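You operate a simulated robot arm through the tools that you are given. There is no shell and no other tool. Be economical: measure what you need, move in short steps, check, and stop when the job is done.

The job below is to be done with a simulated two-armed robot. You get a single attempt, and the scene is never put back.

TASK
Let the dirty water out of the mat bowl and dry its floor.
Fine: lift the grey sink plug out and lay it on the worktop over the dishwasher, seat the mat strainer in the drain, rub the floor with the tea towel till no drop shows and lay the towel on that worktop too. This drain leads into the disposer: leave that switched off, its plug out. Drop, knock over, crush, chip or break nothing; pinch or strike no finger; roll through no puddle; leave no more than 20 ml spilt.

The check looks at the end state, three seconds after you hand in, the way a careful person would. Anything else that was tipped, shoved, dropped, spilled or broken makes it a failure. Flat cloth is picked up by pressing the open fingertips on it (5 to 10 N) and closing them slowly along it; thin cloth reads only 2 to 8 mm in the jaws.

THE ROBOT
Two 7-joint arms with two-finger parallel grippers on one trunk, on a base that drives. Base frame: it is fixed to the floor where the robot stands at the start and does not move with it; the origin is under the middle of the robot, x ahead of it, y to its left, z up; the surface under the hand at the start is at about z = 914. Lengths are in mm, angles in degrees, forces in N, time in s.
The left shoulder is at the start at [70, 163, 1195], the right one opposite. With the tool pointing down near the work surface each hand reaches from about 400 to 880 mm from the robot's upright axis, wherever it stands, measured 20 degrees to its own side. Places, roughly: low socket switch [500, -300, 500]; mat bowl [600, -200, 800]; mat drain [700, -200, 700]; mat strainer (9x8x7 cm) [400, -500, 900]; sink plug (11x11x7 cm) [700, -200, 700]; tap lever [800, 0, 1100]; worktop over the dishwasher [700, -600, 900]. Payload 3.43 kg a hand.
The tool frame of a hand sits at the grasp point between the pads (the TCP): z along the fingers, y along the line on which they close. The tips reach 34 mm beyond it. The gripper opens to 128 mm. The fingers are 24 mm wide and 12 mm thick; the gripper's body (48 by 130 mm) begins 96 mm behind the TCP.
Orientation is told as [roll, pitch, yaw] about the base's x, y, z axes, in that order, counted from this pose: with the fingers straight down and closing along the base's y, the tool's x points along the base's -x, its y along +y and its z along -z.

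THE INTERFACE
- The arms move only by the tool jog_arm. It takes "left_rows", "right_rows" or both (then of equal length, played together; a hand with none holds still); each is a list of rows, each an object of numbers (a shift or turn left out is 0, a gripper value left out holds the last): "tx", "ty", "tz": the shift along the base's x, y, z in m; "ax", "ay", "az": the turn, a rotation vector about the base's x, y, z in degrees; "grip": the closure in counts, from 0 (fully open) to 255 (shut). In form: [{"tx": .., "ty": .., "tz": .., "ax": .., "ay": .., "az": .., "grip": ..}, ...]. A call has 1 to 8 rows; each row is the pose to reach, as a shift and turn from the pose commanded when the call began. Rows are played at 5 a second. More than 50 mm and 8.6 degrees between two rows, or a gripper value outside its range, and nothing of the call is played. Where a pose cannot be reached the arm comes as near as it can. A force on the tool above 40 N (or 10 N above the force at the start of the call, whichever is more), or a blocked arm, ends the call early, and 0.2 s more pass. Each finger travels about 153 mm/s and halts on what it meets, pressing with about 40 N; the grip force reading is that of the motor and also rises with nothing between the fingers. The clock runs only during rows and for 0.2 s after the last one: add rows that repeat a pose to give the fingers time. The reply holds the time, the measured pose of the TCP, the force on the tool along the base axes, the opening and the grip force, in the units named above and with some noise, with the torque about the TCP (base axes, N m) and any sound that the robot's microphone picked up.
- Cameras (640 x 400 px; columns grow to the right, rows downward): "scene" is now at [121.6, -37.2, 1412.5]; the picture's right is [-0.47, -0.88, 0.00], its down [-0.61, 0.32, -0.73] and it looks along [0.64, -0.34, -0.69] (base axes); focal length 214 px, centre (320, 200). "left" rides on the left gripper at [76, 11, -160] in its tool frame; the picture's right is [-0.15, 0.99, 0.00], its down [-0.88, -0.13, -0.46] and it looks along [-0.45, -0.07, 0.89] (tool axes); focal length 234 px, centre (320, 200). "right" rides on the right gripper at [76, -11, -160] in its tool frame; the picture's right is [0.15, 0.99, 0.00], its down [-0.88, 0.13, -0.46] and it looks along [-0.45, 0.07, 0.89] (tool axes); focal length 234 px, centre (320, 200). There is no depth. A picture from a camera that has moved, and an enlarged one, comes with that camera's place and axes in the base frame and with its lens.
- grab_frame(camera): a new picture of that camera. No time passes.
- lift_body(by): slides the trunk up (or, below 0, down) by that many mm; the arms and the scene camera ride with it, the base frame stays. It gives what a move gives, with no picture.
- roll_base(legs): drives the robot by 1 to 6 legs, each [ahead, left, turn to the left] in mm, mm and degrees, along the robot's own axes; the way and the turn of a leg run together, so that a leg with both is an arc; at most 1500 mm and 180 degrees a leg. The arms and the cameras ride along, it lands a little off, and it stops where it bumps. It gives what a move gives.
- pan_tilt(pan, tilt): turns the head with the scene camera to pan (to the left, within 86 degrees either way) and tilt (down, from -29 to 69), counted from straight ahead of the robot. It gives what a move gives.
- close_up(camera, box): a new picture of the part [left, top, right, bottom] of that camera's present view, enlarged. No time passes.
- hand_in(): hands the job in; it is judged then, once.

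Work in short steps. Places have to be worked out from the pictures, the camera data and where the tool is seen: move nearer, look again, correct. Check each grasp and each placing, and mend what went wrong. You have 120 turns and 100 pictures in all, those below and enlarged ones among them. Open the grippers and draw the arms clear of the work before you hand the job in, unless the task says otherwise; then end with one line.

The tools are called after ">>>" as name(argument=value, ...) on one line, values as JSON. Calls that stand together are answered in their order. jog_arm: Moves the arms, as the interface text tells. Its arguments: {"type":"object","properties":{"left_rows":{"type":"array","items":{"type":"object","properties":{"tx":{"type":"number"},"ty":{"type":"number"},"tz":{"type":"number"},"ax":{"type":"number"},"ay":{"type":"number"},"az":{"type":"number"},"grip":{"type":"number"}}}},"right_rows":{"type":"array","items":{"type":"object","properties":{"tx":{"type":"number"},"ty":{"type":"number"},"tz":{"type":"number"},"ax":{"type":"number"},"ay":{"type":"number"},"az":{"type":"number"},"grip":{"type":"number"}}}}},"required":[]} The other tools are called the same way: lift_body (by) slides the trunk up or down; roll_base (legs) drives the base; pan_tilt (pan, tilt) turns the head that bears the scene camera; grab_frame (camera) takes a picture; close_up (camera, box) takes an enlarged picture of a part of a camera's view; hand_in () hands the job in.

At the start:

```text
time_s: 0.0
left_tool_pos: [520.4, -25.5, 1260.3]
left_orientation: [0.0, 0.0, 0.0]
left_ft_force: [0.0, -0.6, -0.1]
left_moment: [0.0, 0.01, 0.0]
left_gripper_width: 127.6
left_finger_force: 0.0
right_tool_pos: [383.5, -462.2, 1241.9]
right_orientation: [0.0, 0.0, -0.1]
right_ft_force: [0.2, 0.2, -0.2]
right_moment: [0.01, -0.02, -0.02]
right_gripper_width: 127.9
right_finger_force: 0.0
trunk travel left (down, up): [-675.0, 265.0]
robot x, y, heading: [4.3, 0.4, 0.3]
head pan, tilt: [-28.1, 43.4]
```

scene: 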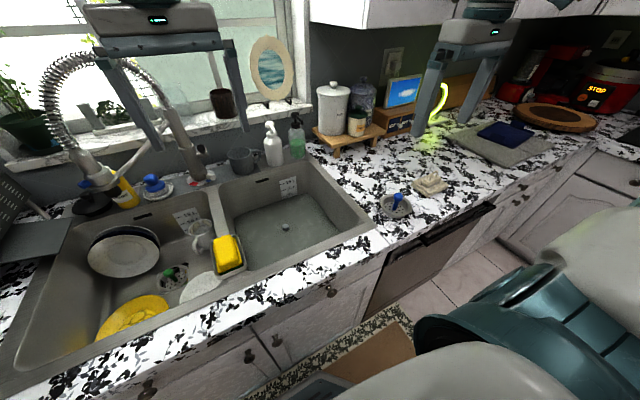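
right: 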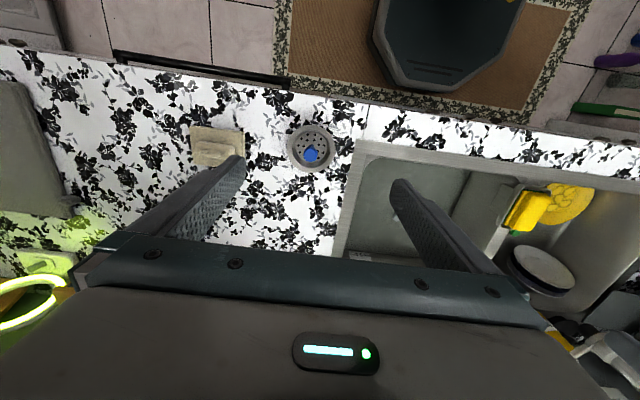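
left: 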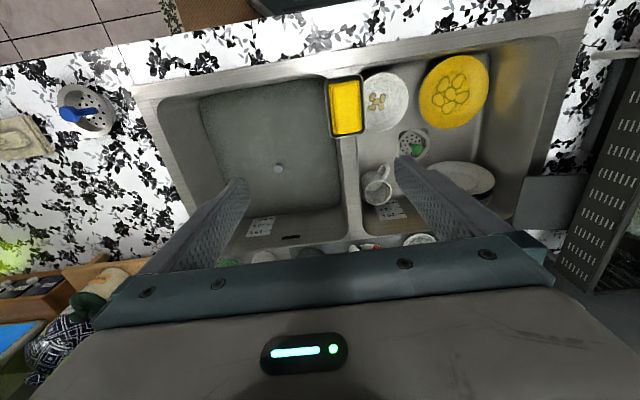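

The starting pictures show the water-filled right bowl, its plug, a strainer with a blue knob and some cloths. I'll look closer at these.

>>> close_up(camera="scene", box=[220, 150, 380, 250])

>>> close_up(camera="scene", box=[370, 100, 610, 250])

>>> close_up(camera="right", box=[160, 90, 400, 240])

>>> close_up(camera="left", box=[160, 70, 400, 220])

```text
4.00 times, centred on (300, 200) of scene
camera zoom: at [121.6, -37.2, 1412.5], right [-0.47, -0.88, 0.0], down [-0.61, 0.32, -0.73], along [0.64, -0.34, -0.69], focal length 858 px, centre (400, 200)
```

zoom: 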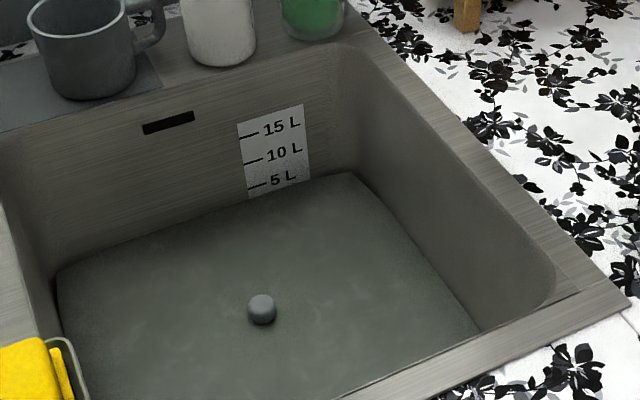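

```text
2.67 times, centred on (490, 175) of scene
camera zoom: at [121.6, -37.2, 1412.5], right [-0.47, -0.88, 0.0], down [-0.61, 0.32, -0.73], along [0.64, -0.34, -0.69], focal length 572 px, centre (-133, 267)
```

zoom: 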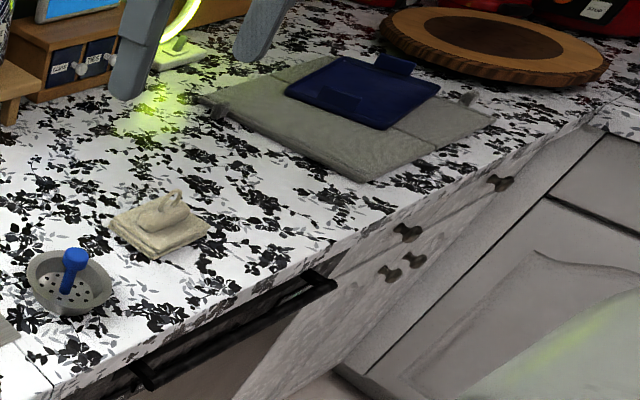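

```text
2.67 times, centred on (280, 165) of right
camera zoom: at [307.2, -474.4, 1402.9], right [-0.15, 0.99, 0.0], down [0.88, 0.13, 0.46], along [0.45, 0.07, -0.89], focal length 624 px, centre (427, 293)
```

zoom: 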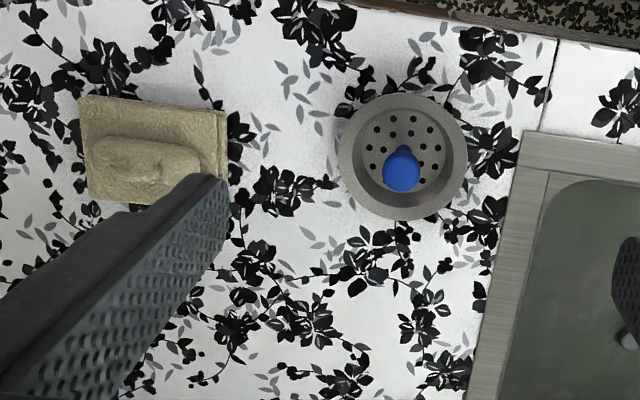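

```text
2.67 times, centred on (280, 145) of left
camera zoom: at [444.7, -13.3, 1420.6], right [0.14, 0.99, 0.0], down [0.88, -0.13, 0.46], along [0.45, -0.07, -0.89], focal length 624 px, centre (427, 347)
```

zoom: 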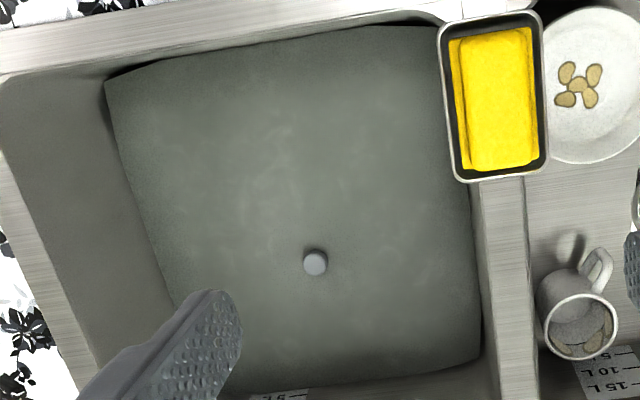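

The plug knob comes out near (653,-170), top at about z 770. The strainer knob is near (428,-472) and the folded towel near (458,-665). I'll draw the left hand away and bring the right hand high over the plug.

>>> jog_arm(left_rows=[{"tx": -0.012, "ty": 0.02}, {"tx": -0.025, "ty": 0.04}, {"tx": -0.037, "ty": 0.06}, {"tx": -0.05, "ty": 0.08}, {"tx": -0.062, "ty": 0.1}, {"tx": -0.075, "ty": 0.12}, {"tx": -0.087, "ty": 0.14}, {"tx": -0.1, "ty": 0.16}], right_rows=[{"tx": 0.033, "ty": 0.036}, {"tx": 0.066, "ty": 0.072}, {"tx": 0.099, "ty": 0.108}, {"tx": 0.132, "ty": 0.144}, {"tx": 0.165, "ty": 0.18}, {"tx": 0.198, "ty": 0.216}, {"tx": 0.231, "ty": 0.252}, {"tx": 0.264, "ty": 0.288}])

>>> grab_frame(camera="right")

>>> grab_frame(camera="scene")

```text
time_s: 1.8
left_tool_pos: [419.4, 135.5, 1262.3]
left_orientation: [-0.2, -0.2, 0.1]
left_ft_force: [-0.8, -0.3, 0.0]
left_moment: [-0.03, -0.06, -0.02]
left_gripper_width: 127.9
left_finger_force: 0.0
right_tool_pos: [613.0, -211.8, 1242.4]
right_orientation: [-0.1, -0.2, -0.1]
right_ft_force: [0.1, -0.4, 0.1]
right_moment: [0.01, -0.05, 0.01]
right_gripper_width: 127.7
right_finger_force: 0.0
right hand out of reach, approached as far as the arm can: row 8
trunk travel left (down, up): [-675.0, 265.0]
robot x, y, heading: [2.3, -0.8, 0.1]
head pan, tilt: [-28.1, 43.4]
```

```text
92 pictures are left
camera right: at [537.5, -223.0, 1403.2], right [-0.14, 0.99, 0.0], down [0.88, 0.13, 0.46], along [0.45, 0.06, -0.89], focal length 234 px, centre (320, 200)
```

right: 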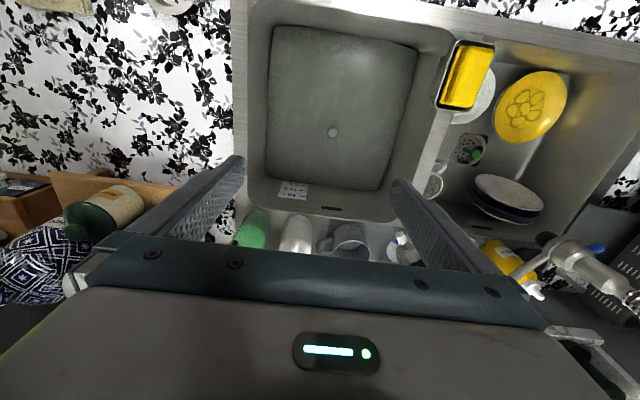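

```text
91 pictures are left
camera scene: at [119.0, -35.9, 1412.9], right [-0.47, -0.88, 0.0], down [-0.6, 0.32, -0.73], along [0.64, -0.34, -0.69], focal length 214 px, centre (320, 200)
```

scene: 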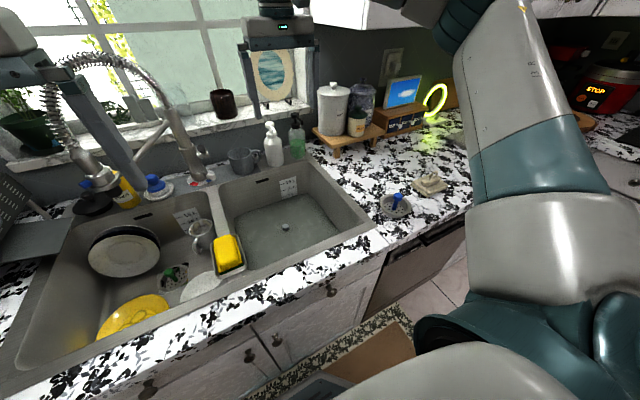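

Reach is limited this high up, and the knob is confirmed near (653,-173). I'll go lower first, then correct.

>>> jog_arm(right_rows=[{"tz": -0.045}, {"tz": -0.09}, {"tz": -0.135}, {"tz": -0.18}, {"tz": -0.225}, {"tz": -0.25}, {"tz": -0.25}])

>>> grab_frame(camera="right")

```text
time_s: 3.4
left_tool_pos: [421.7, 134.4, 1262.2]
left_orientation: [0.0, 0.0, 0.0]
left_ft_force: [-0.5, -0.3, -0.6]
left_moment: [0.0, 0.0, 0.0]
left_gripper_width: 127.8
left_finger_force: 0.1
right_tool_pos: [617.4, -217.0, 992.7]
right_orientation: [-0.1, 0.0, 0.1]
right_ft_force: [-0.6, -0.2, 0.8]
right_moment: [-0.02, 0.03, 0.0]
right_gripper_width: 128.2
right_finger_force: 0.1
trunk travel left (down, up): [-675.0, 265.0]
robot x, y, heading: [2.2, 3.8, -0.1]
head pan, tilt: [-28.1, 43.4]
```

```text
90 pictures are left
camera right: at [540.6, -227.6, 1152.8], right [-0.15, 0.99, 0.0], down [0.88, 0.13, 0.46], along [0.45, 0.07, -0.89], focal length 234 px, centre (320, 200)
```

right: 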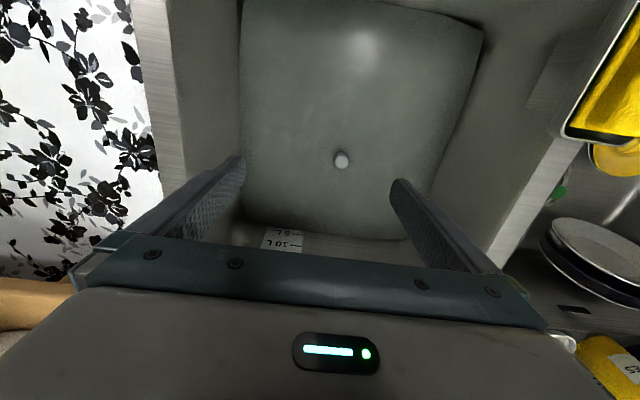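

The knob resolves to about (655,-172). I'll move over it, narrow the jaws to about 65 mm and descend into the bowl.

>>> jog_arm(right_rows=[{"tx": 0.019, "ty": 0.022, "grip": 60}, {"tx": 0.038, "ty": 0.0445, "grip": 120}, {"tx": 0.038, "ty": 0.0445, "tz": -0.04}, {"tx": 0.038, "ty": 0.0445, "tz": -0.08}, {"tx": 0.038, "ty": 0.0445, "tz": -0.12}, {"tx": 0.038, "ty": 0.0445, "tz": -0.15}, {"tx": 0.038, "ty": 0.0445, "tz": -0.15}])

>>> grab_frame(camera="right")

>>> grab_frame(camera="scene")

```text
time_s: 5.0
left_tool_pos: [422.2, 133.8, 1261.4]
left_orientation: [-0.1, -0.1, 0.1]
left_ft_force: [0.4, -0.2, -0.1]
left_moment: [0.01, 0.01, -0.02]
left_gripper_width: 127.9
left_finger_force: 0.1
right_tool_pos: [598.0, -236.4, 899.2]
right_orientation: [0.0, 0.1, 0.0]
right_ft_force: [0.4, 0.4, -0.5]
right_moment: [0.02, 0.04, 0.01]
right_gripper_width: 67.8
right_finger_force: 0.0
right hand out of reach, approached as far as the arm can: row 1, 2, 3, 4, 5, 6, 7
trunk travel left (down, up): [-675.0, 265.0]
robot x, y, heading: [-0.7, -1.6, -0.2]
head pan, tilt: [-28.1, 43.4]
```

```text
89 pictures are left
camera right: at [522.3, -248.3, 1060.1], right [-0.15, 0.99, 0.0], down [0.88, 0.13, 0.46], along [0.45, 0.07, -0.89], focal length 234 px, centre (320, 200)
```

right: 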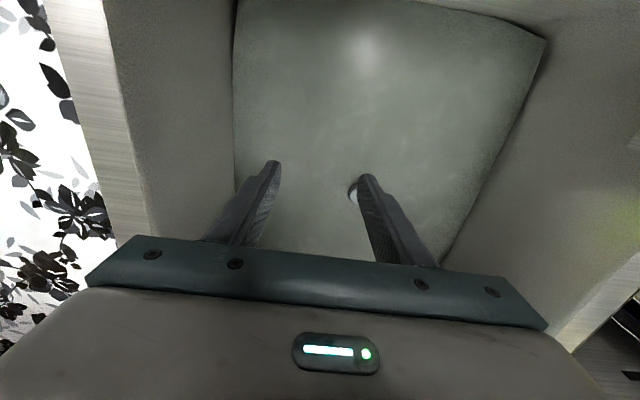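

```text
88 pictures are left
camera scene: at [121.6, -36.9, 1412.6], right [-0.47, -0.88, 0.0], down [-0.61, 0.32, -0.73], along [0.64, -0.34, -0.69], focal length 214 px, centre (320, 200)
```

scene: 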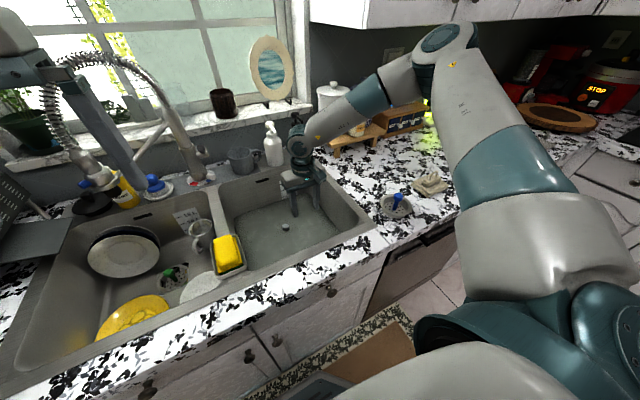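

The right arm can't reach inward over the plug from here, so the base may have to shift. I'll lift the hand clear of the bowl and check the floor for puddles and obstacles.

>>> jog_arm(right_rows=[{"tz": 0.045}, {"tz": 0.09}, {"tz": 0.13}, {"tz": 0.13}])

>>> pan_tilt(pan=40, tilt=65)

>>> grab_frame(camera="scene")

>>> pan_tilt(pan=-75, tilt=60)

>>> grab_frame(camera="scene")

```text
time_s: 6.0
left_tool_pos: [421.3, 134.0, 1261.6]
left_orientation: [0.1, -0.1, 0.1]
left_ft_force: [0.6, -0.3, -0.6]
left_moment: [0.03, 0.01, -0.03]
left_gripper_width: 127.6
left_finger_force: 0.1
right_tool_pos: [601.2, -237.2, 1033.8]
right_orientation: [0.0, 0.0, 0.1]
right_ft_force: [0.3, -0.5, -0.1]
right_moment: [-0.01, -0.02, 0.01]
right_gripper_width: 67.6
right_finger_force: 0.1
trunk travel left (down, up): [-675.0, 265.0]
robot x, y, heading: [3.1, 0.3, 0.2]
head pan, tilt: [-28.1, 43.4]
```

```text
time_s: 7.4
left_tool_pos: [421.7, 135.1, 1261.1]
left_orientation: [-0.1, 0.0, 0.2]
left_ft_force: [-0.3, 0.6, -0.4]
left_moment: [-0.01, -0.01, 0.0]
left_gripper_width: 128.2
left_finger_force: 0.0
right_tool_pos: [600.9, -237.2, 1032.0]
right_orientation: [0.1, 0.0, 0.0]
right_ft_force: [-0.4, 0.2, -0.3]
right_moment: [0.01, 0.0, 0.02]
right_gripper_width: 67.9
right_finger_force: 0.0
trunk travel left (down, up): [-675.0, 265.0]
robot x, y, heading: [-1.5, -2.2, 0.1]
head pan, tilt: [40.0, 65.0]
```

```text
87 pictures are left
camera scene: at [95.3, 40.8, 1385.3], right [0.64, -0.77, 0.0], down [-0.69, -0.58, -0.42], along [0.32, 0.27, -0.91], focal length 214 px, centre (320, 200)
```

scene: 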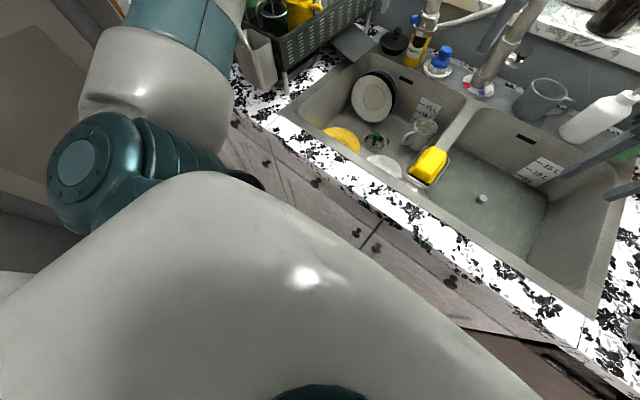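

```text
time_s: 9.3
left_tool_pos: [422.3, 132.8, 1261.3]
left_orientation: [-0.1, 0.0, 0.0]
left_ft_force: [-0.4, 0.3, 0.1]
left_moment: [0.02, 0.0, -0.02]
left_gripper_width: 127.9
left_finger_force: 0.0
right_tool_pos: [601.8, -238.1, 1033.5]
right_orientation: [-0.1, 0.0, 0.0]
right_ft_force: [-0.1, -0.9, 0.1]
right_moment: [0.02, 0.02, -0.01]
right_gripper_width: 67.8
right_finger_force: 0.1
trunk travel left (down, up): [-675.0, 265.0]
robot x, y, heading: [0.7, -1.0, -0.0]
head pan, tilt: [-75.0, 60.0]
```

```text
86 pictures are left
camera scene: at [66.2, -62.6, 1390.8], right [-0.97, -0.26, 0.0], down [-0.22, 0.84, -0.5], along [0.13, -0.48, -0.87], focal length 214 px, centre (320, 200)
```

scene: 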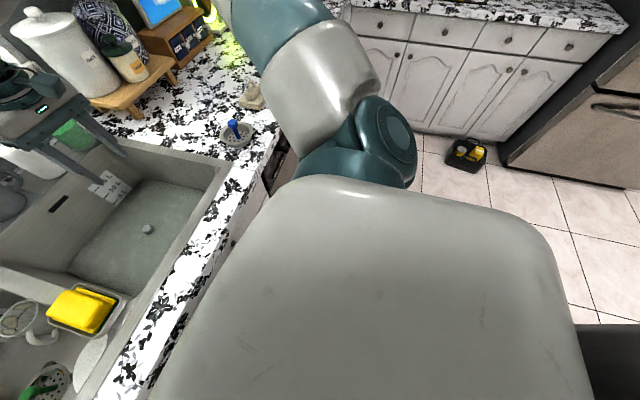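

The scene camera mostly sees the robot itself. I'll use the left wrist camera for the floor to my left.

>>> jog_arm(left_rows=[{"ax": 8}, {"ax": 16}, {"ax": 24}, {"ax": 32}, {"ax": 40}])

>>> grab_frame(camera="left")

```text
time_s: 10.5
left_tool_pos: [419.8, 132.5, 1261.9]
left_orientation: [40.2, -0.1, 0.1]
left_ft_force: [0.3, 0.2, 0.2]
left_moment: [0.01, -0.02, 0.0]
left_gripper_width: 128.1
left_finger_force: 0.1
right_tool_pos: [601.1, -238.3, 1033.4]
right_orientation: [0.1, 0.0, 0.0]
right_ft_force: [0.0, -1.0, 0.1]
right_moment: [-0.01, -0.05, 0.05]
right_gripper_width: 67.7
right_finger_force: 0.1
trunk travel left (down, up): [-675.0, 265.0]
robot x, y, heading: [-1.9, 0.2, -0.1]
head pan, tilt: [-75.0, 60.0]
```

```text
85 pictures are left
camera left: at [344.2, 39.7, 1389.2], right [0.14, 0.76, 0.64], down [0.88, -0.39, 0.27], along [0.45, 0.52, -0.72], focal length 234 px, centre (320, 200)
```

left: 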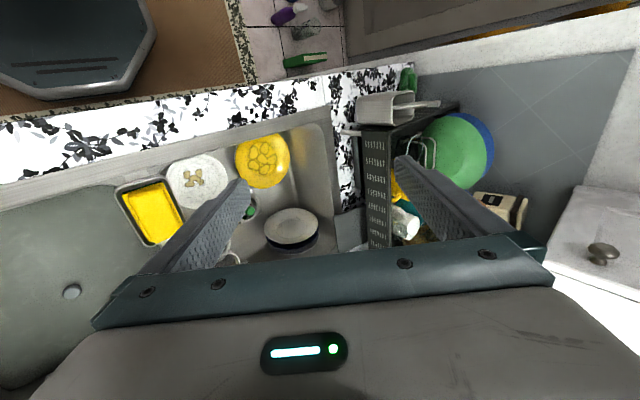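

The floor is clear to about y 700 on the left, apart from a rug and distant items, with no puddle. I'll straighten the left hand, pull the right hand back out of the way and strafe left 180 mm.

>>> jog_arm(left_rows=[{"ax": -7}, {"ax": -14}, {"ax": -21}, {"ax": -28}, {"ax": -35}, {"ax": -40}], right_rows=[{"tx": -0.02, "ty": -0.02, "tz": 0.035}, {"tx": -0.05, "ty": -0.05, "tz": 0.06}, {"tx": -0.08, "ty": -0.08, "tz": 0.08}, {"tx": -0.11, "ty": -0.11, "tz": 0.1}, {"tx": -0.14, "ty": -0.14, "tz": 0.12}, {"tx": -0.16, "ty": -0.16, "tz": 0.14}])

>>> roll_base(legs=[[0, 180, 0]])

>>> pan_tilt(pan=-35, tilt=45)

>>> grab_frame(camera="scene")

```text
time_s: 11.9
left_tool_pos: [420.5, 134.4, 1262.1]
left_orientation: [-0.1, -0.1, 0.2]
left_ft_force: [-1.1, 0.4, 0.3]
left_moment: [0.0, -0.01, 0.03]
left_gripper_width: 128.0
left_finger_force: 0.0
right_tool_pos: [443.3, -397.4, 1175.3]
right_orientation: [0.1, 0.0, 0.1]
right_ft_force: [0.0, 0.3, -0.7]
right_moment: [0.03, -0.01, 0.0]
right_gripper_width: 67.7
right_finger_force: 0.1
trunk travel left (down, up): [-675.0, 265.0]
robot x, y, heading: [0.2, -3.8, -0.1]
head pan, tilt: [-75.0, 60.0]
```

```text
time_s: 13.4
left_tool_pos: [421.2, 305.5, 1262.7]
left_orientation: [0.1, 0.0, -0.2]
left_ft_force: [1.0, -0.1, -0.8]
left_moment: [0.03, 0.01, 0.02]
left_gripper_width: 127.9
left_finger_force: 0.0
right_tool_pos: [442.8, -227.6, 1172.7]
right_orientation: [0.1, 0.1, -0.4]
right_ft_force: [-0.2, -0.4, 0.5]
right_moment: [0.01, -0.02, 0.03]
right_gripper_width: 67.7
right_finger_force: 0.1
trunk travel left (down, up): [-675.0, 265.0]
robot x, y, heading: [-0.1, 172.1, -0.5]
head pan, tilt: [-75.0, 60.0]
```

```text
time_s: 14.5
left_tool_pos: [421.3, 307.2, 1261.7]
left_orientation: [0.0, 0.0, -0.2]
left_ft_force: [0.7, -0.8, 0.2]
left_moment: [0.04, -0.04, -0.02]
left_gripper_width: 128.2
left_finger_force: 0.0
right_tool_pos: [442.1, -226.3, 1174.4]
right_orientation: [0.0, 0.0, -0.3]
right_ft_force: [0.6, -0.1, -0.8]
right_moment: [0.02, 0.0, 0.03]
right_gripper_width: 67.8
right_finger_force: 0.1
trunk travel left (down, up): [-675.0, 265.0]
robot x, y, heading: [2.4, 173.3, -0.3]
head pan, tilt: [-35.0, 45.0]
```

```text
84 pictures are left
camera scene: at [115.5, 127.8, 1410.2], right [-0.58, -0.82, 0.0], down [-0.58, 0.41, -0.71], along [0.58, -0.41, -0.71], focal length 214 px, centre (320, 200)
```

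scene: 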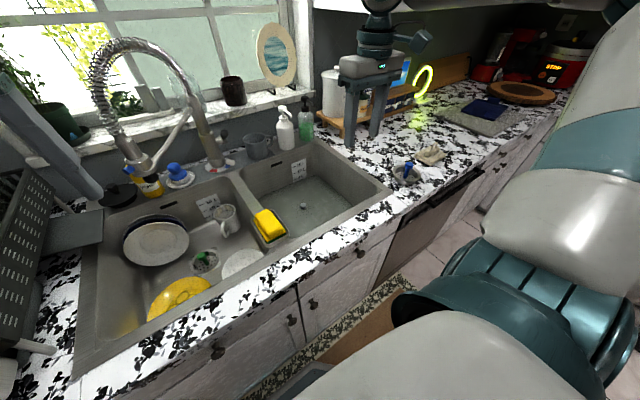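

The strafe went fine (robot y is now about 173). I'll move the right hand over the plug at a mid height.

>>> jog_arm(right_rows=[{"tz": -0.04}, {"tx": 0.03, "ty": 0.01, "tz": -0.07}, {"tx": 0.07, "ty": 0.02, "tz": -0.1}, {"tx": 0.11, "ty": 0.03, "tz": -0.125}, {"tx": 0.15, "ty": 0.04, "tz": -0.15}, {"tx": 0.19, "ty": 0.05, "tz": -0.175}, {"tx": 0.213, "ty": 0.055, "tz": -0.19}, {"tx": 0.213, "ty": 0.055, "tz": -0.19}])

>>> grab_frame(camera="right")

```text
refused: row 3 steps farther than a row can; nothing moved
```

```text
83 pictures are left
camera right: at [366.1, -237.4, 1334.5], right [-0.14, 0.99, 0.0], down [0.88, 0.13, 0.46], along [0.45, 0.07, -0.89], focal length 234 px, centre (320, 200)
```

right: 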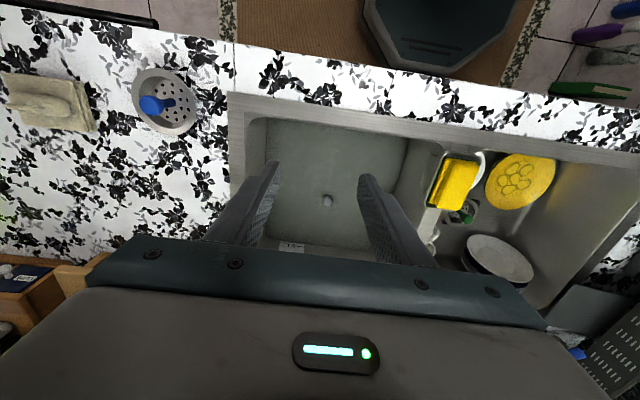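

One step was slightly too long, so I'll replay it with smaller steps.

>>> jog_arm(right_rows=[{"tz": -0.045}, {"tx": 0.03, "ty": 0.01, "tz": -0.08}, {"tx": 0.067, "ty": 0.02, "tz": -0.11}, {"tx": 0.105, "ty": 0.03, "tz": -0.137}, {"tx": 0.143, "ty": 0.04, "tz": -0.164}, {"tx": 0.181, "ty": 0.05, "tz": -0.18}, {"tx": 0.213, "ty": 0.055, "tz": -0.19}, {"tx": 0.213, "ty": 0.055, "tz": -0.19}])

>>> grab_frame(camera="right")

```text
time_s: 16.3
left_tool_pos: [421.3, 306.1, 1262.7]
left_orientation: [0.0, -0.2, -0.2]
left_ft_force: [-0.2, -0.4, 0.3]
left_moment: [0.06, -0.03, -0.03]
left_gripper_width: 128.2
left_finger_force: 0.0
right_tool_pos: [658.3, -170.1, 983.2]
right_orientation: [0.1, 0.0, -0.3]
right_ft_force: [0.7, 0.2, 0.4]
right_moment: [-0.03, -0.05, 0.0]
right_gripper_width: 67.5
right_finger_force: 0.1
trunk travel left (down, up): [-675.0, 265.0]
robot x, y, heading: [4.1, 170.6, -0.4]
head pan, tilt: [-35.0, 45.0]
```

```text
82 pictures are left
camera right: at [581.2, -179.7, 1143.0], right [-0.14, 0.99, 0.0], down [0.88, 0.13, 0.46], along [0.45, 0.07, -0.89], focal length 234 px, centre (320, 200)
```

right: 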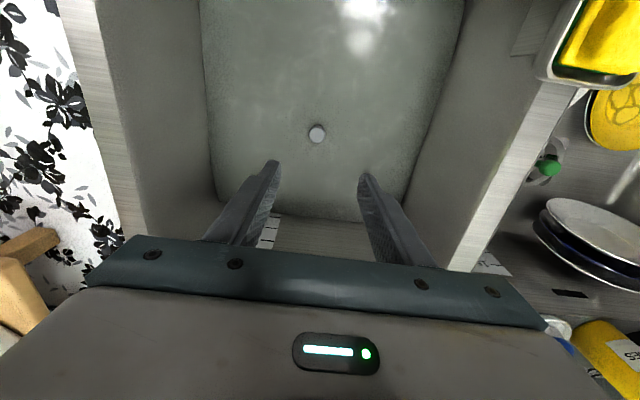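

The hand is right over the knob (about 656,-173). I'll descend to z 800.

>>> jog_arm(right_rows=[{"tz": -0.045, "ty": -0.002}, {"tz": -0.09, "ty": -0.002}, {"tz": -0.135, "ty": -0.002}, {"tz": -0.165, "ty": -0.002}, {"tz": -0.18, "ty": -0.002}, {"tz": -0.18, "ty": -0.002}])

>>> grab_frame(camera="right")

>>> close_up(camera="scene", box=[220, 110, 400, 260])

```text
time_s: 17.7
left_tool_pos: [422.3, 305.6, 1262.5]
left_orientation: [0.0, 0.0, -0.2]
left_ft_force: [0.2, -0.3, -0.2]
left_moment: [0.03, 0.02, 0.01]
left_gripper_width: 127.9
left_finger_force: 0.1
right_tool_pos: [628.1, -188.4, 836.3]
right_orientation: [0.2, 0.0, -0.2]
right_ft_force: [-0.3, 0.8, 0.3]
right_moment: [-0.03, 0.01, 0.0]
right_gripper_width: 67.8
right_finger_force: 0.0
right hand out of reach, approached as far as the arm can: row 3, 4, 5, 6
trunk travel left (down, up): [-675.0, 265.0]
robot x, y, heading: [2.2, 177.7, -0.2]
head pan, tilt: [-35.0, 45.0]
```

```text
81 pictures are left
camera right: at [551.6, -198.8, 996.0], right [-0.14, 0.99, 0.0], down [0.88, 0.13, 0.46], along [0.45, 0.07, -0.89], focal length 234 px, centre (320, 200)
```

right: 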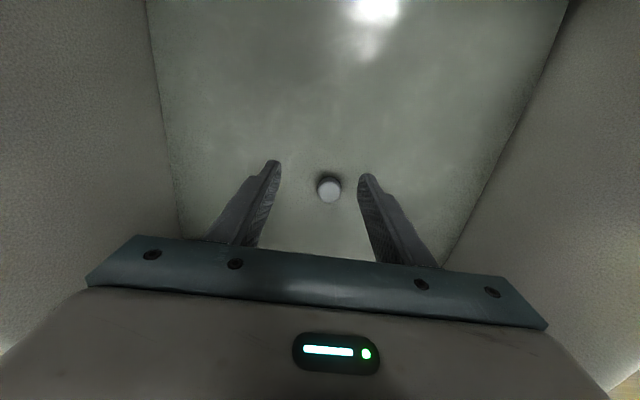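

```text
2.67 times, centred on (310, 185) of scene
camera zoom: at [115.5, 128.3, 1410.3], right [-0.58, -0.82, 0.0], down [-0.58, 0.41, -0.71], along [0.58, -0.41, -0.71], focal length 572 px, centre (347, 240)
```

zoom: 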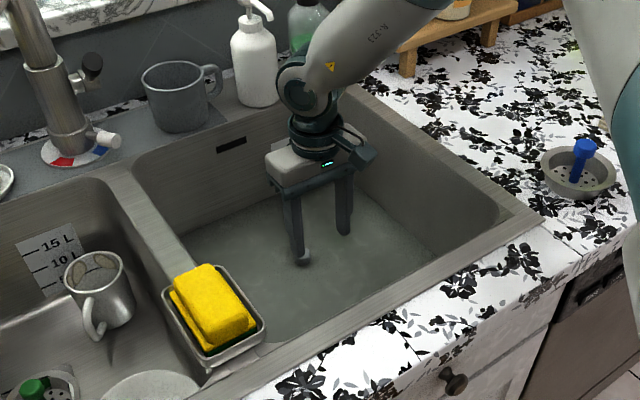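

The arm is at its limit this low from the present shoulder height. I'll raise the hand and lower the trunk by the same amount.

>>> jog_arm(right_rows=[{"tz": 0.045}, {"tz": 0.09}, {"tz": 0.135}, {"tz": 0.18}, {"tz": 0.225}, {"tz": 0.225}])

>>> lift_body(by=-180)

>>> grab_frame(camera="right")

```text
time_s: 19.1
left_tool_pos: [423.1, 306.4, 1261.3]
left_orientation: [-0.1, 0.0, -0.1]
left_ft_force: [-1.2, 1.0, -0.2]
left_moment: [0.03, 0.0, -0.01]
left_gripper_width: 127.9
left_finger_force: 0.0
right_tool_pos: [632.1, -184.9, 1056.8]
right_orientation: [0.1, 0.1, -0.3]
right_ft_force: [0.7, 0.1, 0.2]
right_moment: [0.0, 0.0, -0.01]
right_gripper_width: 67.7
right_finger_force: 0.0
trunk travel left (down, up): [-675.0, 265.0]
robot x, y, heading: [-2.5, 167.2, -0.3]
head pan, tilt: [-35.0, 45.0]
```

```text
time_s: 21.1
left_tool_pos: [417.9, 306.7, 1085.5]
left_orientation: [0.0, -0.4, -0.1]
left_ft_force: [-0.4, -0.4, -0.4]
left_moment: [0.02, -0.01, 0.01]
left_gripper_width: 127.9
left_finger_force: 0.1
right_tool_pos: [628.7, -184.0, 879.6]
right_orientation: [0.0, -0.2, -0.2]
right_ft_force: [0.1, 0.1, 0.8]
right_moment: [-0.01, -0.01, 0.02]
right_gripper_width: 67.8
right_finger_force: 0.1
trunk travel left (down, up): [-495.0, 445.0]
robot x, y, heading: [-0.4, 177.4, 0.1]
head pan, tilt: [-35.0, 45.0]
```

```text
79 pictures are left
camera right: at [552.7, -195.7, 1040.1], right [-0.14, 0.99, 0.0], down [0.88, 0.13, 0.46], along [0.45, 0.07, -0.89], focal length 234 px, centre (320, 200)
```

right: 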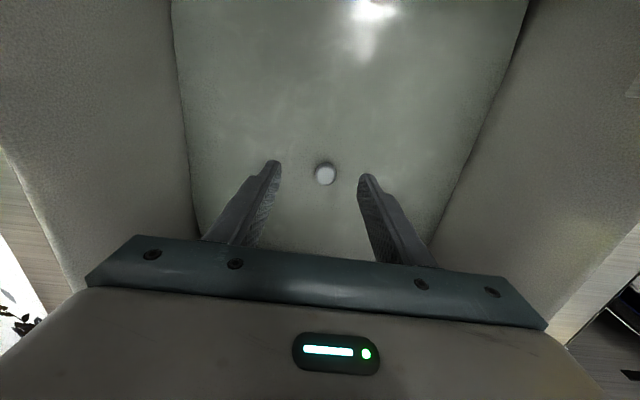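

Knob is at about (654,-173). I'll shift over it and descend to about z 795.

>>> jog_arm(right_rows=[{"tx": 0.025, "ty": 0.011}, {"tx": 0.025, "ty": 0.011, "tz": -0.03}, {"tx": 0.025, "ty": 0.011, "tz": -0.06}, {"tx": 0.025, "ty": 0.011, "tz": -0.085}, {"tx": 0.025, "ty": 0.011, "tz": -0.085}])

>>> grab_frame(camera="right")

>>> close_up(camera="scene", box=[200, 110, 400, 260])

```text
time_s: 22.3
left_tool_pos: [422.0, 306.2, 1082.2]
left_orientation: [0.0, 0.0, -0.1]
left_ft_force: [-0.6, -0.4, 0.6]
left_moment: [0.02, -0.02, 0.03]
left_gripper_width: 128.1
left_finger_force: 0.0
right_tool_pos: [659.1, -172.0, 791.5]
right_orientation: [0.0, 0.0, -0.3]
right_ft_force: [-0.7, -0.3, -1.0]
right_moment: [0.01, -0.01, 0.0]
right_gripper_width: 67.7
right_finger_force: 0.1
trunk travel left (down, up): [-495.0, 445.0]
robot x, y, heading: [1.9, 169.8, -0.4]
head pan, tilt: [-35.0, 45.0]
```

```text
78 pictures are left
camera right: at [581.8, -183.7, 951.8], right [-0.14, 0.99, 0.0], down [0.88, 0.13, 0.46], along [0.45, 0.06, -0.89], focal length 234 px, centre (320, 200)
```

right: 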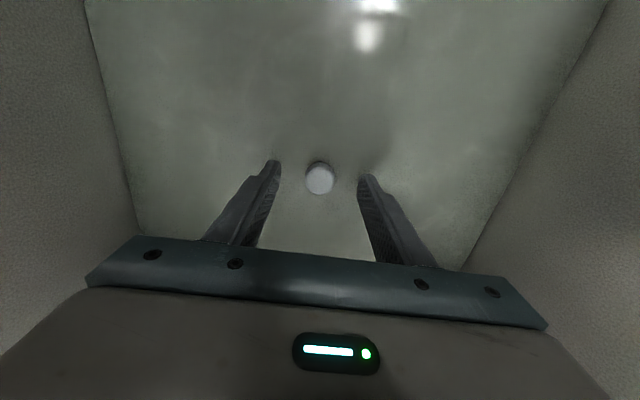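

```text
2.67 times, centred on (300, 185) of scene
camera zoom: at [115.5, 128.6, 1230.3], right [-0.58, -0.82, 0.0], down [-0.58, 0.41, -0.71], along [0.58, -0.41, -0.71], focal length 572 px, centre (373, 240)
```

zoom: 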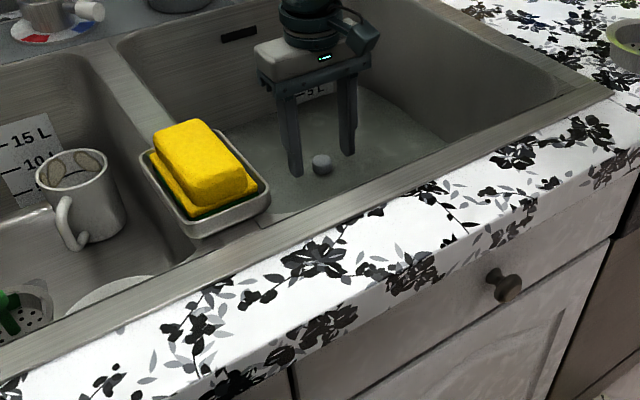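

The knob top works out near z 765. I'll lower 20 mm so the tips straddle it, then close slowly.

>>> jog_arm(right_rows=[{"tx": -0.001, "ty": -0.002, "tz": -0.01}, {"tx": -0.001, "ty": -0.002, "tz": -0.02}, {"tx": -0.001, "ty": -0.002, "tz": -0.02, "grip": 150}, {"tx": -0.001, "ty": -0.002, "tz": -0.02, "grip": 180}, {"tx": -0.001, "ty": -0.002, "tz": -0.02, "grip": 210}, {"tx": -0.001, "ty": -0.002, "tz": -0.02, "grip": 230}, {"tx": -0.001, "ty": -0.002, "tz": -0.02, "grip": 230}])

>>> grab_frame(camera="right")

```text
time_s: 23.9
left_tool_pos: [421.8, 307.7, 1080.9]
left_orientation: [0.0, 0.0, -0.2]
left_ft_force: [0.3, 0.9, 0.0]
left_moment: [0.01, -0.01, 0.03]
left_gripper_width: 127.7
left_finger_force: 0.0
right_tool_pos: [656.6, -175.9, 772.7]
right_orientation: [0.0, 0.0, -0.3]
right_ft_force: [-0.5, 0.6, -0.3]
right_moment: [0.03, -0.01, 0.0]
right_gripper_width: 25.6
right_finger_force: 40.0
trunk travel left (down, up): [-495.0, 445.0]
robot x, y, heading: [1.1, 172.4, -0.1]
head pan, tilt: [-35.0, 45.0]
```

```text
76 pictures are left
camera right: at [579.9, -186.3, 932.9], right [-0.14, 0.99, 0.0], down [0.88, 0.13, 0.46], along [0.45, 0.07, -0.89], focal length 234 px, centre (320, 200)
```

right: 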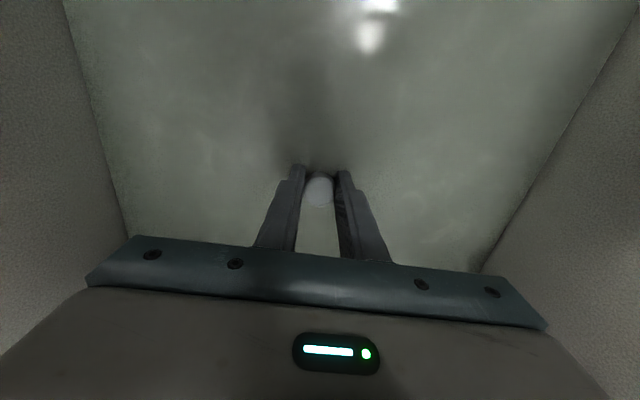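

The knob is held at 25.6 mm with 40 N. I'll lift slowly straight up.

>>> jog_arm(right_rows=[{"tz": 0.004}, {"tz": 0.01}, {"tz": 0.018}, {"tz": 0.03}, {"tz": 0.045}, {"tz": 0.06}, {"tz": 0.08}, {"tz": 0.08}])

>>> grab_frame(camera="right")

>>> close_up(camera="scene", box=[200, 110, 400, 260])

```text
time_s: 25.7
left_tool_pos: [421.1, 306.0, 1081.9]
left_orientation: [0.0, 0.0, -0.1]
left_ft_force: [-0.3, -0.2, -0.6]
left_moment: [0.0, 0.01, 0.0]
left_gripper_width: 127.9
left_finger_force: 0.0
right_tool_pos: [657.0, -175.0, 854.6]
right_orientation: [-0.1, 0.0, -0.3]
right_ft_force: [-0.5, -0.2, -0.8]
right_moment: [0.03, -0.01, 0.01]
right_gripper_width: 25.3
right_finger_force: 39.9
trunk travel left (down, up): [-495.0, 445.0]
robot x, y, heading: [-0.2, 175.2, -0.2]
head pan, tilt: [-35.0, 45.0]
```

```text
75 pictures are left
camera right: at [581.0, -185.6, 1015.3], right [-0.14, 0.99, 0.0], down [0.88, 0.13, 0.46], along [0.45, 0.07, -0.89], focal length 234 px, centre (320, 200)
```

right: 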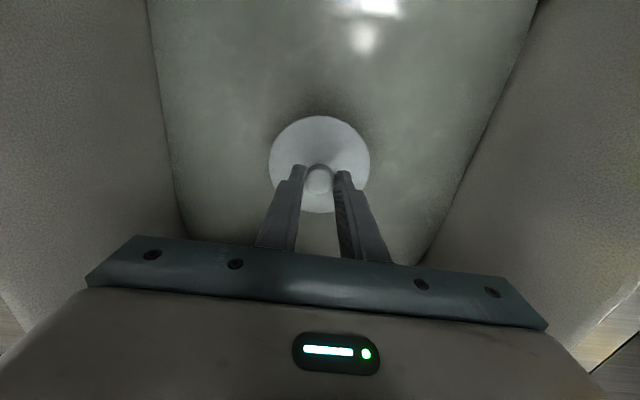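

```text
2.67 times, centred on (300, 185) of scene
camera zoom: at [116.0, 128.0, 1230.2], right [-0.58, -0.82, 0.0], down [-0.58, 0.41, -0.71], along [0.58, -0.41, -0.71], focal length 572 px, centre (373, 240)
```

zoom: 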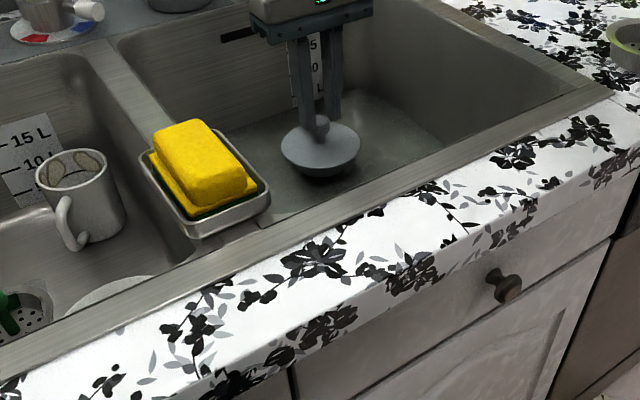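

The plug is out. I'll raise it while still over the bowl and let it drip as the water drains.

>>> jog_arm(right_rows=[{"tx": -0.01, "tz": 0.04}, {"tx": -0.02, "tz": 0.08}, {"tx": -0.03, "tz": 0.12}, {"tx": -0.04, "tz": 0.16}, {"tx": -0.06, "tz": 0.2}, {"tx": -0.06, "tz": 0.2}, {"tx": -0.06, "tz": 0.2}, {"tx": -0.06, "tz": 0.2}])

>>> jog_arm(right_rows=[{"tz": 0}, {"tz": 0}, {"tz": 0}, {"tz": 0}, {"tz": 0}, {"tz": 0}, {"tz": 0}, {"tz": 0}])

>>> jog_arm(right_rows=[{"tz": 0}, {"tz": 0}, {"tz": 0}, {"tz": 0}, {"tz": 0}, {"tz": 0}, {"tz": 0}, {"tz": 0}])

>>> close_up(camera="scene", box=[200, 80, 400, 230])

>>> grab_frame(camera="right")

```text
time_s: 27.5
left_tool_pos: [423.1, 305.7, 1081.9]
left_orientation: [0.0, 0.0, -0.3]
left_ft_force: [0.1, -0.3, -0.5]
left_moment: [0.03, 0.02, -0.02]
left_gripper_width: 127.8
left_finger_force: 0.0
right_tool_pos: [597.6, -176.9, 1052.0]
right_orientation: [0.0, -0.1, -0.3]
right_ft_force: [0.0, 0.5, -0.6]
right_moment: [0.0, 0.0, -0.04]
right_gripper_width: 25.3
right_finger_force: 40.5
trunk travel left (down, up): [-495.0, 445.0]
robot x, y, heading: [2.0, 175.6, -0.4]
head pan, tilt: [-35.0, 45.0]
```

```text
time_s: 29.3
left_tool_pos: [421.4, 306.6, 1083.0]
left_orientation: [0.0, 0.0, -0.2]
left_ft_force: [0.0, -0.9, 0.2]
left_moment: [0.0, -0.01, 0.03]
left_gripper_width: 128.0
left_finger_force: 0.0
right_tool_pos: [598.1, -176.3, 1051.5]
right_orientation: [0.0, 0.0, -0.3]
right_ft_force: [0.2, -1.1, 0.2]
right_moment: [0.04, 0.0, -0.02]
right_gripper_width: 25.5
right_finger_force: 39.8
trunk travel left (down, up): [-495.0, 445.0]
robot x, y, heading: [4.8, 175.3, -0.3]
head pan, tilt: [-35.0, 45.0]
```

```text
time_s: 31.1
left_tool_pos: [422.0, 305.8, 1081.1]
left_orientation: [-0.1, 0.1, -0.2]
left_ft_force: [-0.2, -0.1, 0.7]
left_moment: [0.06, 0.0, 0.01]
left_gripper_width: 128.3
left_finger_force: 0.1
right_tool_pos: [597.2, -176.1, 1052.7]
right_orientation: [0.1, 0.0, -0.3]
right_ft_force: [0.2, 0.7, -0.5]
right_moment: [-0.03, 0.0, -0.01]
right_gripper_width: 25.6
right_finger_force: 40.2
trunk travel left (down, up): [-495.0, 445.0]
robot x, y, heading: [0.9, 172.2, -0.4]
head pan, tilt: [-35.0, 45.0]
```

```text
2.67 times, centred on (300, 155) of scene
camera zoom: at [115.6, 128.3, 1230.3], right [-0.58, -0.82, 0.0], down [-0.58, 0.41, -0.71], along [0.58, -0.41, -0.71], focal length 572 px, centre (373, 320)
```

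zoom: 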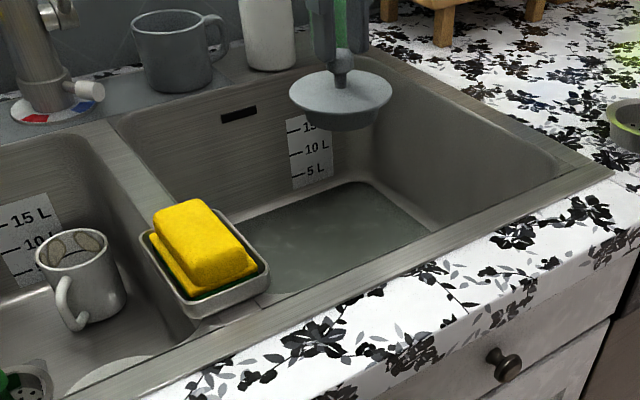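

```text
72 pictures are left
camera right: at [521.5, -187.5, 1212.7], right [-0.14, 0.99, 0.0], down [0.88, 0.13, 0.46], along [0.45, 0.07, -0.89], focal length 234 px, centre (320, 200)
```

right: 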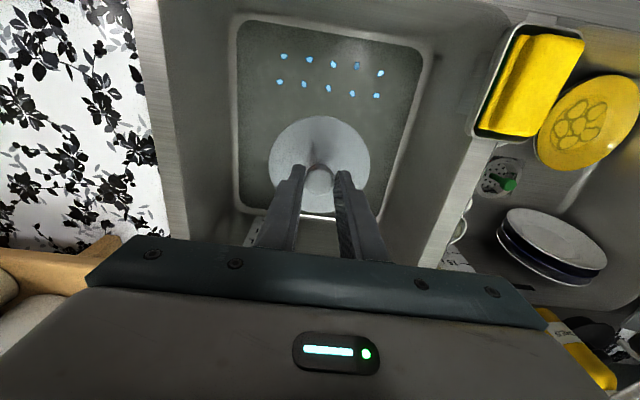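

The bowl has drained and ten drops remain on its floor, in two rows. I'll strafe back right with the plug held high, then set it down on the clear worktop near (580,-540).

>>> roll_base(legs=[[0, -200, 0]])

>>> jog_arm(right_rows=[{"ty": -0.045}, {"ty": -0.09}, {"ty": -0.13}, {"ty": -0.16}, {"ty": -0.16}])

>>> grab_frame(camera="right")

>>> grab_frame(camera="scene")

```text
time_s: 32.7
left_tool_pos: [420.0, 102.2, 1082.4]
left_orientation: [0.0, 0.0, -0.4]
left_ft_force: [0.2, -0.2, -1.2]
left_moment: [0.0, -0.02, 0.01]
left_gripper_width: 127.5
left_finger_force: 0.1
right_tool_pos: [595.0, -381.8, 1052.6]
right_orientation: [0.1, 0.0, -0.6]
right_ft_force: [0.1, 0.0, -0.5]
right_moment: [0.02, -0.01, 0.04]
right_gripper_width: 25.2
right_finger_force: 39.8
trunk travel left (down, up): [-495.0, 445.0]
robot x, y, heading: [-1.9, -27.8, -0.6]
head pan, tilt: [-35.0, 45.0]
```

```text
time_s: 33.9
left_tool_pos: [421.3, 102.9, 1081.1]
left_orientation: [0.0, -0.1, -0.4]
left_ft_force: [0.6, 0.1, 0.5]
left_moment: [0.01, -0.01, -0.02]
left_gripper_width: 128.0
left_finger_force: 0.1
right_tool_pos: [591.2, -542.0, 1053.4]
right_orientation: [0.0, 0.0, -0.5]
right_ft_force: [-0.5, 0.2, -0.1]
right_moment: [0.0, -0.01, -0.05]
right_gripper_width: 25.5
right_finger_force: 39.7
trunk travel left (down, up): [-495.0, 445.0]
robot x, y, heading: [-0.7, -27.1, -0.5]
head pan, tilt: [-35.0, 45.0]
```

```text
71 pictures are left
camera right: at [515.8, -552.9, 1215.0], right [-0.14, 0.99, 0.0], down [0.88, 0.12, 0.46], along [0.45, 0.06, -0.89], focal length 234 px, centre (320, 200)
```

right: 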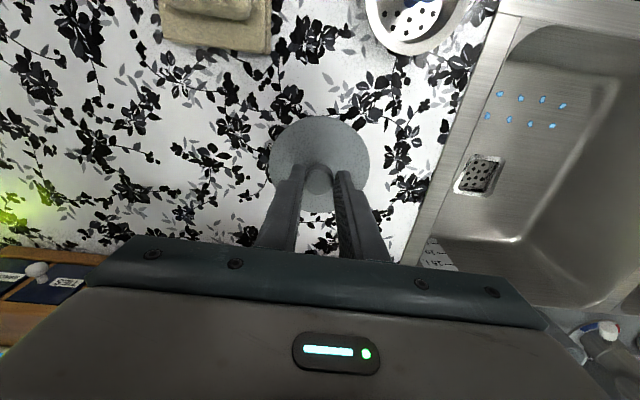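

```text
70 pictures are left
camera scene: at [114.3, -74.2, 1230.3], right [-0.58, -0.81, 0.0], down [-0.58, 0.41, -0.71], along [0.58, -0.41, -0.71], focal length 214 px, centre (320, 200)
```

scene: 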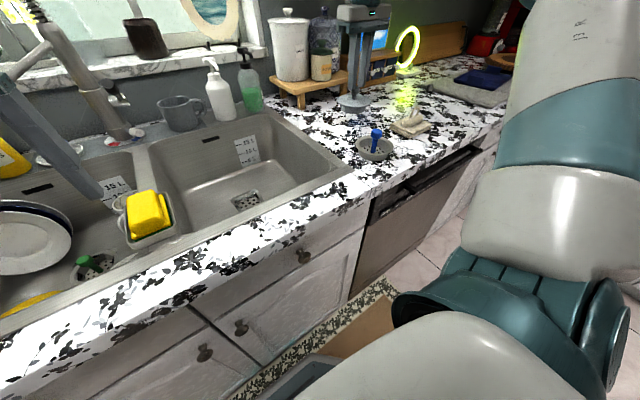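

The worktop under the plug is clear. I'll lower it to just above and also look at the drain.

>>> jog_arm(right_rows=[{"tz": -0.02}, {"tz": -0.04}, {"tz": -0.05}, {"tz": -0.05}])

>>> close_up(camera="scene", box=[200, 80, 440, 230])

>>> close_up(camera="right", box=[360, 40, 600, 190])

```text
time_s: 34.9
left_tool_pos: [419.0, 103.1, 1082.0]
left_orientation: [-0.2, -0.1, -0.3]
left_ft_force: [0.2, 0.9, -0.6]
left_moment: [-0.01, 0.0, -0.04]
left_gripper_width: 128.2
left_finger_force: 0.1
right_tool_pos: [594.7, -540.3, 1007.7]
right_orientation: [0.0, -0.5, -0.5]
right_ft_force: [5.8, -8.8, 33.0]
right_moment: [-0.39, -0.32, -0.04]
right_gripper_width: 25.3
right_finger_force: 40.5
trunk travel left (down, up): [-495.0, 445.0]
robot x, y, heading: [-0.8, -30.6, -0.3]
head pan, tilt: [-35.0, 45.0]
```

```text
2.67 times, centred on (320, 155) of scene
camera zoom: at [111.7, -73.4, 1231.1], right [-0.58, -0.81, 0.0], down [-0.57, 0.41, -0.71], along [0.58, -0.41, -0.71], focal length 572 px, centre (320, 320)
```

zoom: 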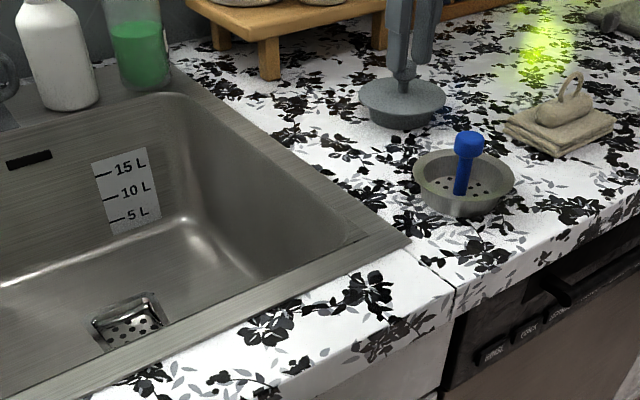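

```text
2.67 times, centred on (480, 115) of right
camera zoom: at [517.0, -551.1, 1167.9], right [-0.14, 0.99, 0.0], down [0.88, 0.12, 0.46], along [0.46, 0.06, -0.89], focal length 624 px, centre (-107, 427)
```

zoom: 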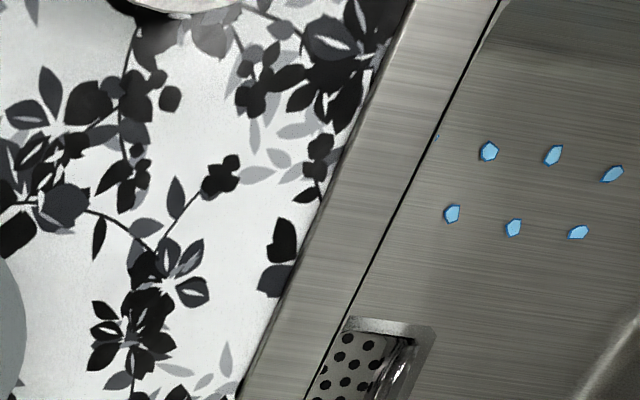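

The plug already stands on the worktop at 33 N. I'll ease up a few mm to shed the load.

>>> jog_arm(right_rows=[{"tz": 0.002}, {"tz": 0.004}, {"tz": 0.004}])

```text
time_s: 35.7
left_tool_pos: [420.1, 102.8, 1081.7]
left_orientation: [-0.1, -0.1, -0.4]
left_ft_force: [-0.6, 0.7, -0.8]
left_moment: [0.02, 0.01, 0.02]
left_gripper_width: 127.7
left_finger_force: 0.0
right_tool_pos: [594.1, -541.2, 1007.8]
right_orientation: [0.0, 0.1, -0.4]
right_ft_force: [2.8, -5.6, 21.9]
right_moment: [-0.29, -0.8, -0.08]
right_gripper_width: 25.2
right_finger_force: 39.9
trunk travel left (down, up): [-495.0, 445.0]
robot x, y, heading: [-0.3, -32.1, -0.2]
head pan, tilt: [-35.0, 45.0]
```

>>> jog_arm(right_rows=[{"tz": 0.003}, {"tz": 0.006}, {"tz": 0.006}])

>>> close_up(camera="scene", box=[300, 60, 420, 135])

```text
time_s: 36.5
left_tool_pos: [421.7, 103.8, 1082.5]
left_orientation: [0.0, 0.1, -0.4]
left_ft_force: [-0.6, -0.2, 0.2]
left_moment: [0.0, 0.03, 0.02]
left_gripper_width: 128.2
left_finger_force: 0.0
right_tool_pos: [595.9, -541.7, 1012.4]
right_orientation: [0.0, 0.0, -0.5]
right_ft_force: [0.1, -0.5, -1.8]
right_moment: [-0.01, -0.01, 0.0]
right_gripper_width: 25.2
right_finger_force: 40.4
trunk travel left (down, up): [-495.0, 445.0]
robot x, y, heading: [-3.9, -28.8, -0.5]
head pan, tilt: [-35.0, 45.0]
```

```text
5.33 times, centred on (360, 98) of scene
camera zoom: at [114.1, -74.6, 1230.2], right [-0.58, -0.81, 0.0], down [-0.58, 0.41, -0.71], along [0.58, -0.41, -0.71], focal length 1144 px, centre (107, 747)
```

zoom: 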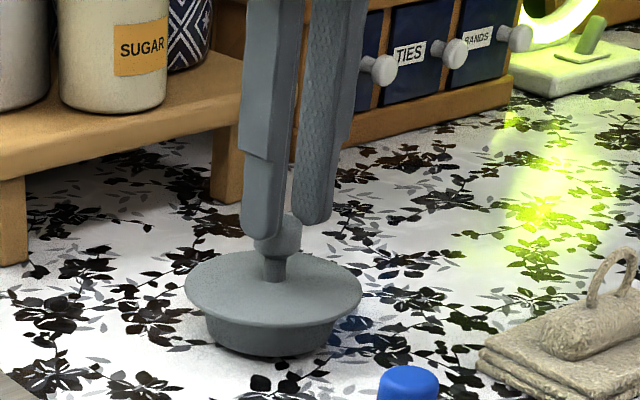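

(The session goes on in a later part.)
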